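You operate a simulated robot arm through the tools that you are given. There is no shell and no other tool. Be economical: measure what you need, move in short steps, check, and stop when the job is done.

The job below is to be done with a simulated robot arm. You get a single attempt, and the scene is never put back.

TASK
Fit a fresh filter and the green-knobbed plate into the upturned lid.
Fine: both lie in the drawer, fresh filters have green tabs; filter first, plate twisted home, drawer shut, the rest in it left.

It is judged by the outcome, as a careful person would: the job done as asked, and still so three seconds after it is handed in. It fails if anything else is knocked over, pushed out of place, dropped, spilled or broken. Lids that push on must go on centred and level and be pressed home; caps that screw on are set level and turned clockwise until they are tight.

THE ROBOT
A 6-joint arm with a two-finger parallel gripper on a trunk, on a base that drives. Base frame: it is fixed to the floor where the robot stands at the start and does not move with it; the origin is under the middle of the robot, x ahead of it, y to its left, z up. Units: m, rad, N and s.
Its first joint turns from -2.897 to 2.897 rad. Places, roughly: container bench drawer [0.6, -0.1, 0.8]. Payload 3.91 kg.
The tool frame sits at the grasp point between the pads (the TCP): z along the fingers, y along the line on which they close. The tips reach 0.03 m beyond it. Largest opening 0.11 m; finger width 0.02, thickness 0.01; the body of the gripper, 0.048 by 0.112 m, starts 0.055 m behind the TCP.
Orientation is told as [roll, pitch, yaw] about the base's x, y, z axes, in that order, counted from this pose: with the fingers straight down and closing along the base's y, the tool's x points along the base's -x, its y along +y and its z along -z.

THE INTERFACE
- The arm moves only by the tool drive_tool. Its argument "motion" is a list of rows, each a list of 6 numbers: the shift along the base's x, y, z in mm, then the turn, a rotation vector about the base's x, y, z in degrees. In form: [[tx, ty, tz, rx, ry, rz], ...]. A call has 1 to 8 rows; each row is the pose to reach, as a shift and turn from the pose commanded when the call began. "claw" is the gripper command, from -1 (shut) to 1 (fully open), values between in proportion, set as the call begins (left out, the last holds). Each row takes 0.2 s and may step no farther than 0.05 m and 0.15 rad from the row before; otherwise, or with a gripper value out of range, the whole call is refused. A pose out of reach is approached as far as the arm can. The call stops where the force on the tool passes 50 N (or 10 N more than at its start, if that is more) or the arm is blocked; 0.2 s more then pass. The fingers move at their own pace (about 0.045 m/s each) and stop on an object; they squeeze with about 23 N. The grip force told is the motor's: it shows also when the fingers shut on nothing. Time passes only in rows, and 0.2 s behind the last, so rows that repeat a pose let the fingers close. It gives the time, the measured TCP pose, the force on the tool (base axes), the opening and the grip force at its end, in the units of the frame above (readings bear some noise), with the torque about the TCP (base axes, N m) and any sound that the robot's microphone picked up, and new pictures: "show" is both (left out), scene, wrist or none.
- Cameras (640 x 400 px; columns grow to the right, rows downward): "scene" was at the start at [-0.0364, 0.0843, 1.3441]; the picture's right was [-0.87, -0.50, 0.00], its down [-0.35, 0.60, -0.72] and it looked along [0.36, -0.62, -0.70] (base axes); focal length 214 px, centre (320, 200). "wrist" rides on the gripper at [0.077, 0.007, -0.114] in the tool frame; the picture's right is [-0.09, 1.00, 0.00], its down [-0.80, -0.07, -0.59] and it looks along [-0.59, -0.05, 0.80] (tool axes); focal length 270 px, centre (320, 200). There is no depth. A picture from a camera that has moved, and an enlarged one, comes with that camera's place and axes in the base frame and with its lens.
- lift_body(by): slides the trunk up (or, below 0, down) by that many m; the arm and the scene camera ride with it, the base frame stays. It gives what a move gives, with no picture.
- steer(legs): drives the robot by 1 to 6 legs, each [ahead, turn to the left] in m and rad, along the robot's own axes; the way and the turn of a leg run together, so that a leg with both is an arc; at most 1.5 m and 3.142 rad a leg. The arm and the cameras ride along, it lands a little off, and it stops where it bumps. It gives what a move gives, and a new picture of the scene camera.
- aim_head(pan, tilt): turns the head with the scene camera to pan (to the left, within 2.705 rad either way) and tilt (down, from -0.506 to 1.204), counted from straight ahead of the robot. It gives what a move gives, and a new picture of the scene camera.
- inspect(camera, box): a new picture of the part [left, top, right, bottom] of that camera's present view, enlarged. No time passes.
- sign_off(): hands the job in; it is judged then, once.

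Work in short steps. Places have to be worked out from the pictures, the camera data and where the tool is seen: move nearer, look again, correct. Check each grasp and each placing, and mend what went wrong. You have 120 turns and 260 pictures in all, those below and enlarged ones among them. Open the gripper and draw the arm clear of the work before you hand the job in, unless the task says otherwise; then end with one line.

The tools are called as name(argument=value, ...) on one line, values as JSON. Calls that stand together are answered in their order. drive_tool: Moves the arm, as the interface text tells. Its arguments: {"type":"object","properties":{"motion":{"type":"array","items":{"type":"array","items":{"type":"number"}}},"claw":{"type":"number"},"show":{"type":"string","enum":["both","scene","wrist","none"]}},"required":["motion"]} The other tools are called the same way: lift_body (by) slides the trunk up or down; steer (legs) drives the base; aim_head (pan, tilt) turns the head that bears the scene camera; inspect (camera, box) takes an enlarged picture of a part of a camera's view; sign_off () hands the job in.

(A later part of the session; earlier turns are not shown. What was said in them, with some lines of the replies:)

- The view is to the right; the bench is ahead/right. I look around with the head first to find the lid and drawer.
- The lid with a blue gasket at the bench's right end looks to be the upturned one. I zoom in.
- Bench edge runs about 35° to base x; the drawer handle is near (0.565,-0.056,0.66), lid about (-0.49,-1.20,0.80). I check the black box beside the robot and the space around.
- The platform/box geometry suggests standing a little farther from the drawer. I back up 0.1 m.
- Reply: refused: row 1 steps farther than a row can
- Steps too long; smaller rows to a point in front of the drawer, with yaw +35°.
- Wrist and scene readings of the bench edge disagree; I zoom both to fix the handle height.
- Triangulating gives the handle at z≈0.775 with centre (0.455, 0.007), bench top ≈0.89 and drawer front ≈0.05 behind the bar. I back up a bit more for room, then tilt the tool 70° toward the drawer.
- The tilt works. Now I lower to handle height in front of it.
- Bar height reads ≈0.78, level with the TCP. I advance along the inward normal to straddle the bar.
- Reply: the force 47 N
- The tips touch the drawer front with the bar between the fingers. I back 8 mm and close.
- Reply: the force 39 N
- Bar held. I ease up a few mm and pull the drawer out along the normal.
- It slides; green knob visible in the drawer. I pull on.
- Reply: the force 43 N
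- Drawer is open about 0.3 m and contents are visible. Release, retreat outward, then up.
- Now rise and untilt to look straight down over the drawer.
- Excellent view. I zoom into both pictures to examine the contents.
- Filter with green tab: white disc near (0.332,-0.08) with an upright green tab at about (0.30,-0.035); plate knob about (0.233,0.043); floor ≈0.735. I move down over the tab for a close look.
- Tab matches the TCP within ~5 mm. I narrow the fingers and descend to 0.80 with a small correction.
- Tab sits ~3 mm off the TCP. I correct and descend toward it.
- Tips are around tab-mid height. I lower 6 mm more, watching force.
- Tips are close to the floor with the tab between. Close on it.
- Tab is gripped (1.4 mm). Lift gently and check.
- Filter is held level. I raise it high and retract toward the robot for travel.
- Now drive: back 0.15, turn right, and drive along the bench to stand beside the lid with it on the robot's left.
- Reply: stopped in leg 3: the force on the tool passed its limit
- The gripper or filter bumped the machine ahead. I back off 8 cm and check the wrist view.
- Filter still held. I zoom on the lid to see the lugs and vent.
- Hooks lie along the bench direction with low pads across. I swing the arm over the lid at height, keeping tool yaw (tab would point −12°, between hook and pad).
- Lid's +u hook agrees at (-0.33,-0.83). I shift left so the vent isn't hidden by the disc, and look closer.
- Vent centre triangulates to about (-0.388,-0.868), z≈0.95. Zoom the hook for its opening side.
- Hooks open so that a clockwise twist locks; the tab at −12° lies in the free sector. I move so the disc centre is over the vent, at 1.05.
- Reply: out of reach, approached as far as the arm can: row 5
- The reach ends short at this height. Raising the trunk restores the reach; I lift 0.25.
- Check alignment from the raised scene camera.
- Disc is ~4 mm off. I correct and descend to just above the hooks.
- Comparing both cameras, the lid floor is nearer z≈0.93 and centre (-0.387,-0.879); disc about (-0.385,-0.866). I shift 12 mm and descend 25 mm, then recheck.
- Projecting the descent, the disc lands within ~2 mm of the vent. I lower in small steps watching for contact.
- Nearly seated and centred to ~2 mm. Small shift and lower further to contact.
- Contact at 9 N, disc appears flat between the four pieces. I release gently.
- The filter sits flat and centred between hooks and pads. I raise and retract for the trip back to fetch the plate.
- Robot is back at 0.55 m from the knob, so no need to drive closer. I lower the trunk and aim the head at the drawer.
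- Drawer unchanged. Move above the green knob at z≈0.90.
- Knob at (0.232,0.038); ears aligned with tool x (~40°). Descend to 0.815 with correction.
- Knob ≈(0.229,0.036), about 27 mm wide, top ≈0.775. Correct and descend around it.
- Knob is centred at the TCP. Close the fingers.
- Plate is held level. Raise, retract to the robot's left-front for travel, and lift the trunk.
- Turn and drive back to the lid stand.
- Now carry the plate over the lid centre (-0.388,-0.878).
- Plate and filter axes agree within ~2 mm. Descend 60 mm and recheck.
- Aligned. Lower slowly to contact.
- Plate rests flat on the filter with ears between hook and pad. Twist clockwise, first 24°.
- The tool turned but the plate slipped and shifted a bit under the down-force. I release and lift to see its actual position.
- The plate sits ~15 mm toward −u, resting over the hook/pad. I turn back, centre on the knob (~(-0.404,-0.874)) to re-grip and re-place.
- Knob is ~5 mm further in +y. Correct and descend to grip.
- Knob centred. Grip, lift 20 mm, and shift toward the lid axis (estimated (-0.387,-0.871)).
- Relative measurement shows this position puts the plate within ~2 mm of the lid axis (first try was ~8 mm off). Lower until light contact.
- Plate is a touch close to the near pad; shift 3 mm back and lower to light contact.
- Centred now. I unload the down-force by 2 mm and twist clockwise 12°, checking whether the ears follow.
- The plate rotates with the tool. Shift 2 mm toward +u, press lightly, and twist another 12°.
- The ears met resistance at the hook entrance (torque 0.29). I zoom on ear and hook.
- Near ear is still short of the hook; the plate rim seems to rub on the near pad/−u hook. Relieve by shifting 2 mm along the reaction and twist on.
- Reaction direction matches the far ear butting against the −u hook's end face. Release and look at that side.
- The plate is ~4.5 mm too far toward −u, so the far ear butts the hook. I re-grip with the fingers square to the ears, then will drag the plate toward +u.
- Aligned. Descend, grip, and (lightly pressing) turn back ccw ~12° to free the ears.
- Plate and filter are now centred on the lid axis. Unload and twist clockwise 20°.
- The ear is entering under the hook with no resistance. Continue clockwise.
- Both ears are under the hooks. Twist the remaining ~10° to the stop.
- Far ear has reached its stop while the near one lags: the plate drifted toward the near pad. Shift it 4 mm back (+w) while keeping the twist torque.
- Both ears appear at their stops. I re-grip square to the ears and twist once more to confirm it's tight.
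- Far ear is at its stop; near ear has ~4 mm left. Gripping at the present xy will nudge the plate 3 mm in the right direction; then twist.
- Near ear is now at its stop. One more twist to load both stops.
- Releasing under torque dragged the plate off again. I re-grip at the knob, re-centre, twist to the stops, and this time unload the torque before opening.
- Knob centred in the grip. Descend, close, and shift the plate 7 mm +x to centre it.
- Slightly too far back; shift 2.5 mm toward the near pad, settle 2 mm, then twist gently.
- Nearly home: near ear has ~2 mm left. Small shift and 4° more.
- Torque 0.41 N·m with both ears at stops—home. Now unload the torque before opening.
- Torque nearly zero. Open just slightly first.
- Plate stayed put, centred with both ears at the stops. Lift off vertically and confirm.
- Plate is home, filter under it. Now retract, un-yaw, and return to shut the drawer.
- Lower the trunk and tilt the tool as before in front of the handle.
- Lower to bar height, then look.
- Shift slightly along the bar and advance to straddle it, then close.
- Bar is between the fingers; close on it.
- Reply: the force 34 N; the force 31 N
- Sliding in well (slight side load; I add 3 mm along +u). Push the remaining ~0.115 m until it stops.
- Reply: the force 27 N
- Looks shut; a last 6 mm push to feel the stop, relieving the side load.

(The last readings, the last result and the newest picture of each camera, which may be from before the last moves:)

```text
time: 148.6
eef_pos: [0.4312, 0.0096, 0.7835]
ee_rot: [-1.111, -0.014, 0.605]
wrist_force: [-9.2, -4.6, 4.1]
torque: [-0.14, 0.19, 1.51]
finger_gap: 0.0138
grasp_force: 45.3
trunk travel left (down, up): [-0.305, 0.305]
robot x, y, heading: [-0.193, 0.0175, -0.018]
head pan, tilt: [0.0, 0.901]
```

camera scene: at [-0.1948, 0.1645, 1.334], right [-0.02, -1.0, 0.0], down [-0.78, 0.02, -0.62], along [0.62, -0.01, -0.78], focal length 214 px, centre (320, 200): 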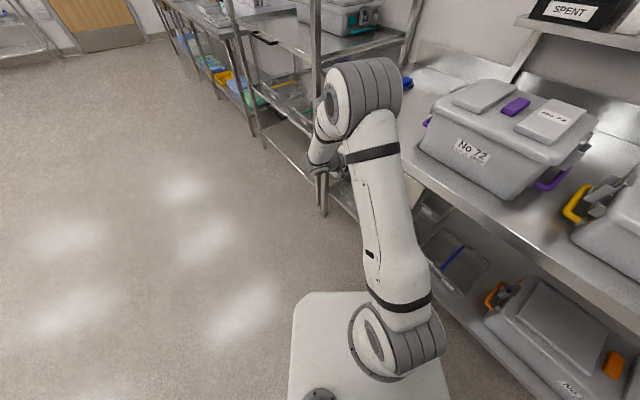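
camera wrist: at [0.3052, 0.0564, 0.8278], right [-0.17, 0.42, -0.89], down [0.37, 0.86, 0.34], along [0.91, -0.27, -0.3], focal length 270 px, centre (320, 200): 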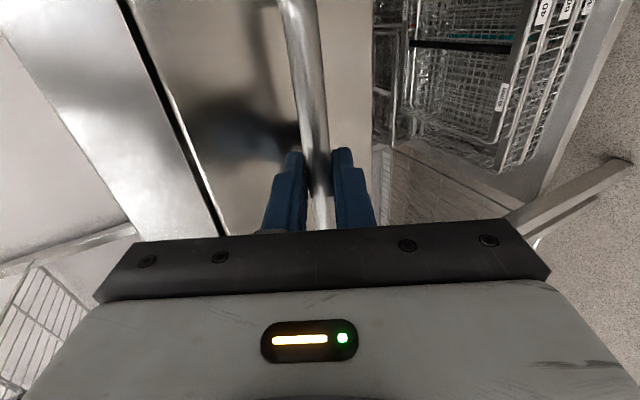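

I release, back off, and look at the drawer front.

drive_tool(motion=[[0, 0, 0, 0, 0, 0], [0, 0, 0, 0, 0, 0], [0, 0, 0, 0, 0, 0], [-20, 29, 0, 0, 0, 0], [-45, 65, 0, 0, 0, 0], [-70, 100, 10, 0, 0, 0], [-75, 107, 55, 0, 0, 0], [-75, 107, 100, 0, 0, 0]], claw=0, show="wrist")

drive_tool(motion=[[-10, 15, 45, 0, 0, 0], [-20, 30, 90, 0, 0, 0], [-40, 45, 130, 0, 0, 0], [-70, 55, 165, 0, 0, 0]], show="scene")

```text
time: 150.4
eef_pos: [0.3539, 0.1112, 0.8808]
ee_rot: [-1.109, -0.011, 0.604]
wrist_force: [-0.3, 0.9, 0.4]
torque: [-0.02, 0.02, -0.03]
finger_gap: 0.0551
grasp_force: 0.1
trunk travel left (down, up): [-0.305, 0.305]
robot x, y, heading: [-0.1954, 0.0153, -0.027]
head pan, tilt: [0.0, 0.901]
camera wrist: at [0.2306, 0.1534, 0.9257], right [-0.17, 0.42, -0.89], down [0.37, 0.86, 0.34], along [0.91, -0.27, -0.3], focal length 270 px, centre (320, 200)
```

wrist: 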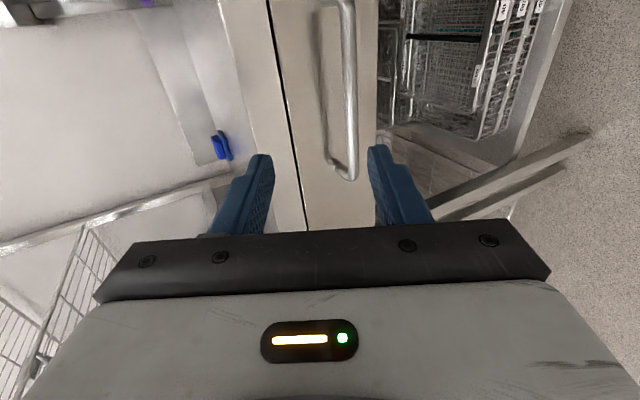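

```text
time: 151.4
eef_pos: [0.2856, 0.1702, 1.0443]
ee_rot: [-1.109, -0.013, 0.605]
wrist_force: [-0.9, -0.1, 0.4]
torque: [-0.01, 0.0, 0.0]
finger_gap: 0.0552
grasp_force: 0.0
trunk travel left (down, up): [-0.305, 0.305]
robot x, y, heading: [-0.1973, 0.0139, -0.022]
head pan, tilt: [0.0, 0.901]
camera scene: at [-0.1929, 0.1661, 1.3337], right [-0.02, -1.0, 0.0], down [-0.78, 0.02, -0.62], along [0.62, -0.01, -0.78], focal length 214 px, centre (320, 200)
```

scene: 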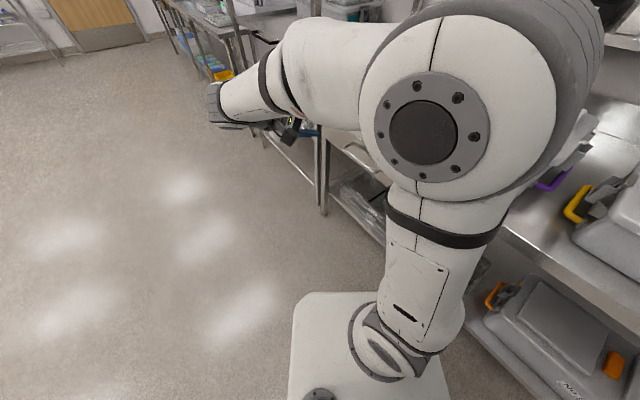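

Drawer looks shut. I return the tool upright to the earlier viewing pose to compare with the original closed view.

drive_tool(motion=[[0, 0, 20, 6.55, 4.6, 0], [5, -20, 45, 13.1, 9.2, 0], [10, -50, 70, 19.7, 13.8, 0], [18, -80, 90, 26.2, 18.4, 0], [26, -110, 90, 32.8, 23, 0], [35, -140, 90, 39.3, 27.5, 0], [44, -170, 90, 45.9, 32.1, 0], [53, -202, 90, 52.4, 36.7, 0]])

inspect(camera="wrist", box=[200, 0, 440, 240])

inspect(camera="scene", box=[280, 90, 460, 230])

```text
time: 153.2
eef_pos: [0.3403, -0.03, 1.1384]
ee_rot: [0.01, 0.0, 0.599]
wrist_force: [1.0, 0.1, -0.3]
torque: [0.01, 0.0, -0.01]
finger_gap: 0.0549
grasp_force: 0.1
trunk travel left (down, up): [-0.305, 0.305]
robot x, y, heading: [-0.1986, 0.0128, -0.02]
head pan, tilt: [0.0, 0.901]
camera scene: at [-0.1927, 0.166, 1.3338], right [-0.02, -1.0, 0.0], down [-0.78, 0.02, -0.62], along [0.62, -0.01, -0.78], focal length 214 px, centre (320, 200)
camera wrist: at [0.274, -0.0697, 1.2533], right [-0.49, 0.87, 0.01], down [0.71, 0.39, 0.59], along [0.51, 0.3, -0.8], focal length 270 px, centre (320, 200)
```

scene: 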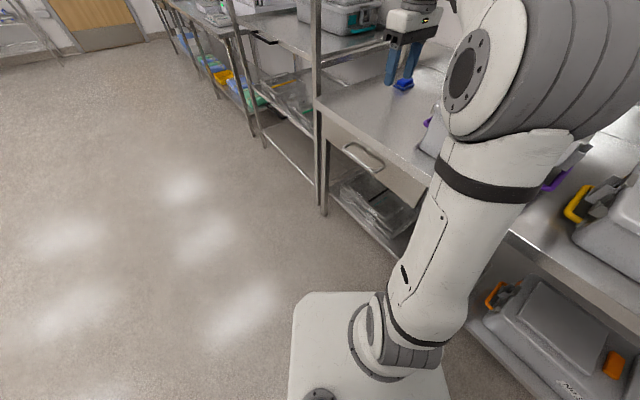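
wrist: 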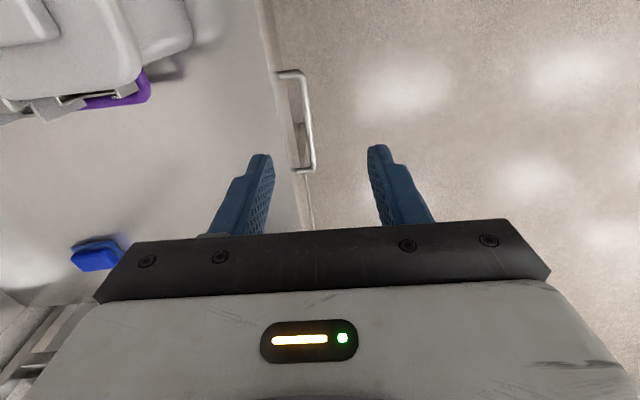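

```text
1.67 times, centred on (320, 120) of wrist
camera zoom: at [0.274, -0.0697, 1.2533], right [-0.49, 0.87, 0.01], down [0.71, 0.39, 0.59], along [0.51, 0.3, -0.8], focal length 450 px, centre (320, 333)
```

zoom: 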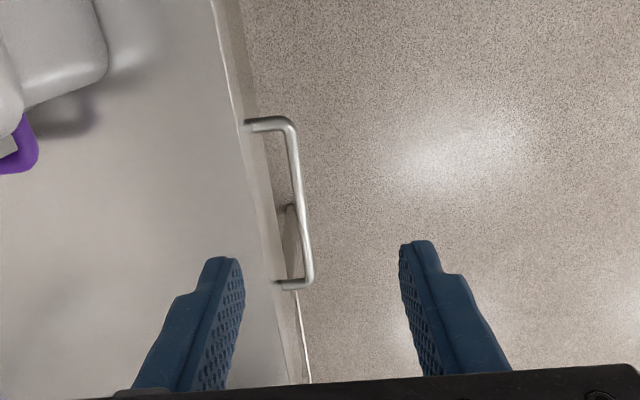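

```text
2.86 times, centred on (370, 160) of scene
camera zoom: at [-0.1927, 0.166, 1.3338], right [-0.02, -1.0, 0.0], down [-0.78, 0.02, -0.62], along [0.62, -0.01, -0.78], focal length 613 px, centre (177, 314)
```

zoom: 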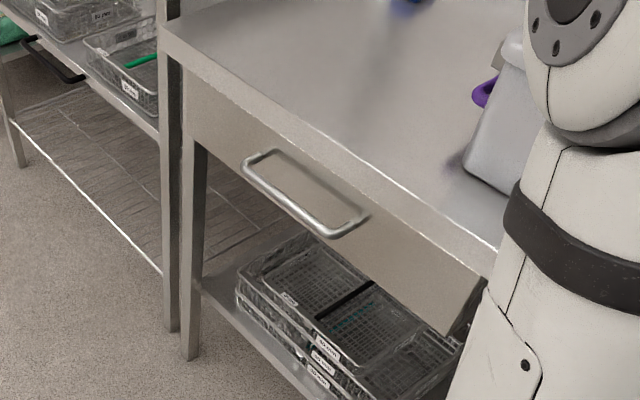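

The drawer matches its original shut view. The filter and plate are fitted, and the gripper is open and clear. Handing in.

sign_off()

```text
The job is handed in.
```

A fresh green-tabbed filter lies in the upturned lid, the green-knobbed plate is over it and twisted clockwise to its stops, and the drawer is shut with the other items left in it. On the first trip to the lid, the gripper or the filter lightly bumped the machine at the end of the bench; I saw no damage, but I did not check its dial setting.
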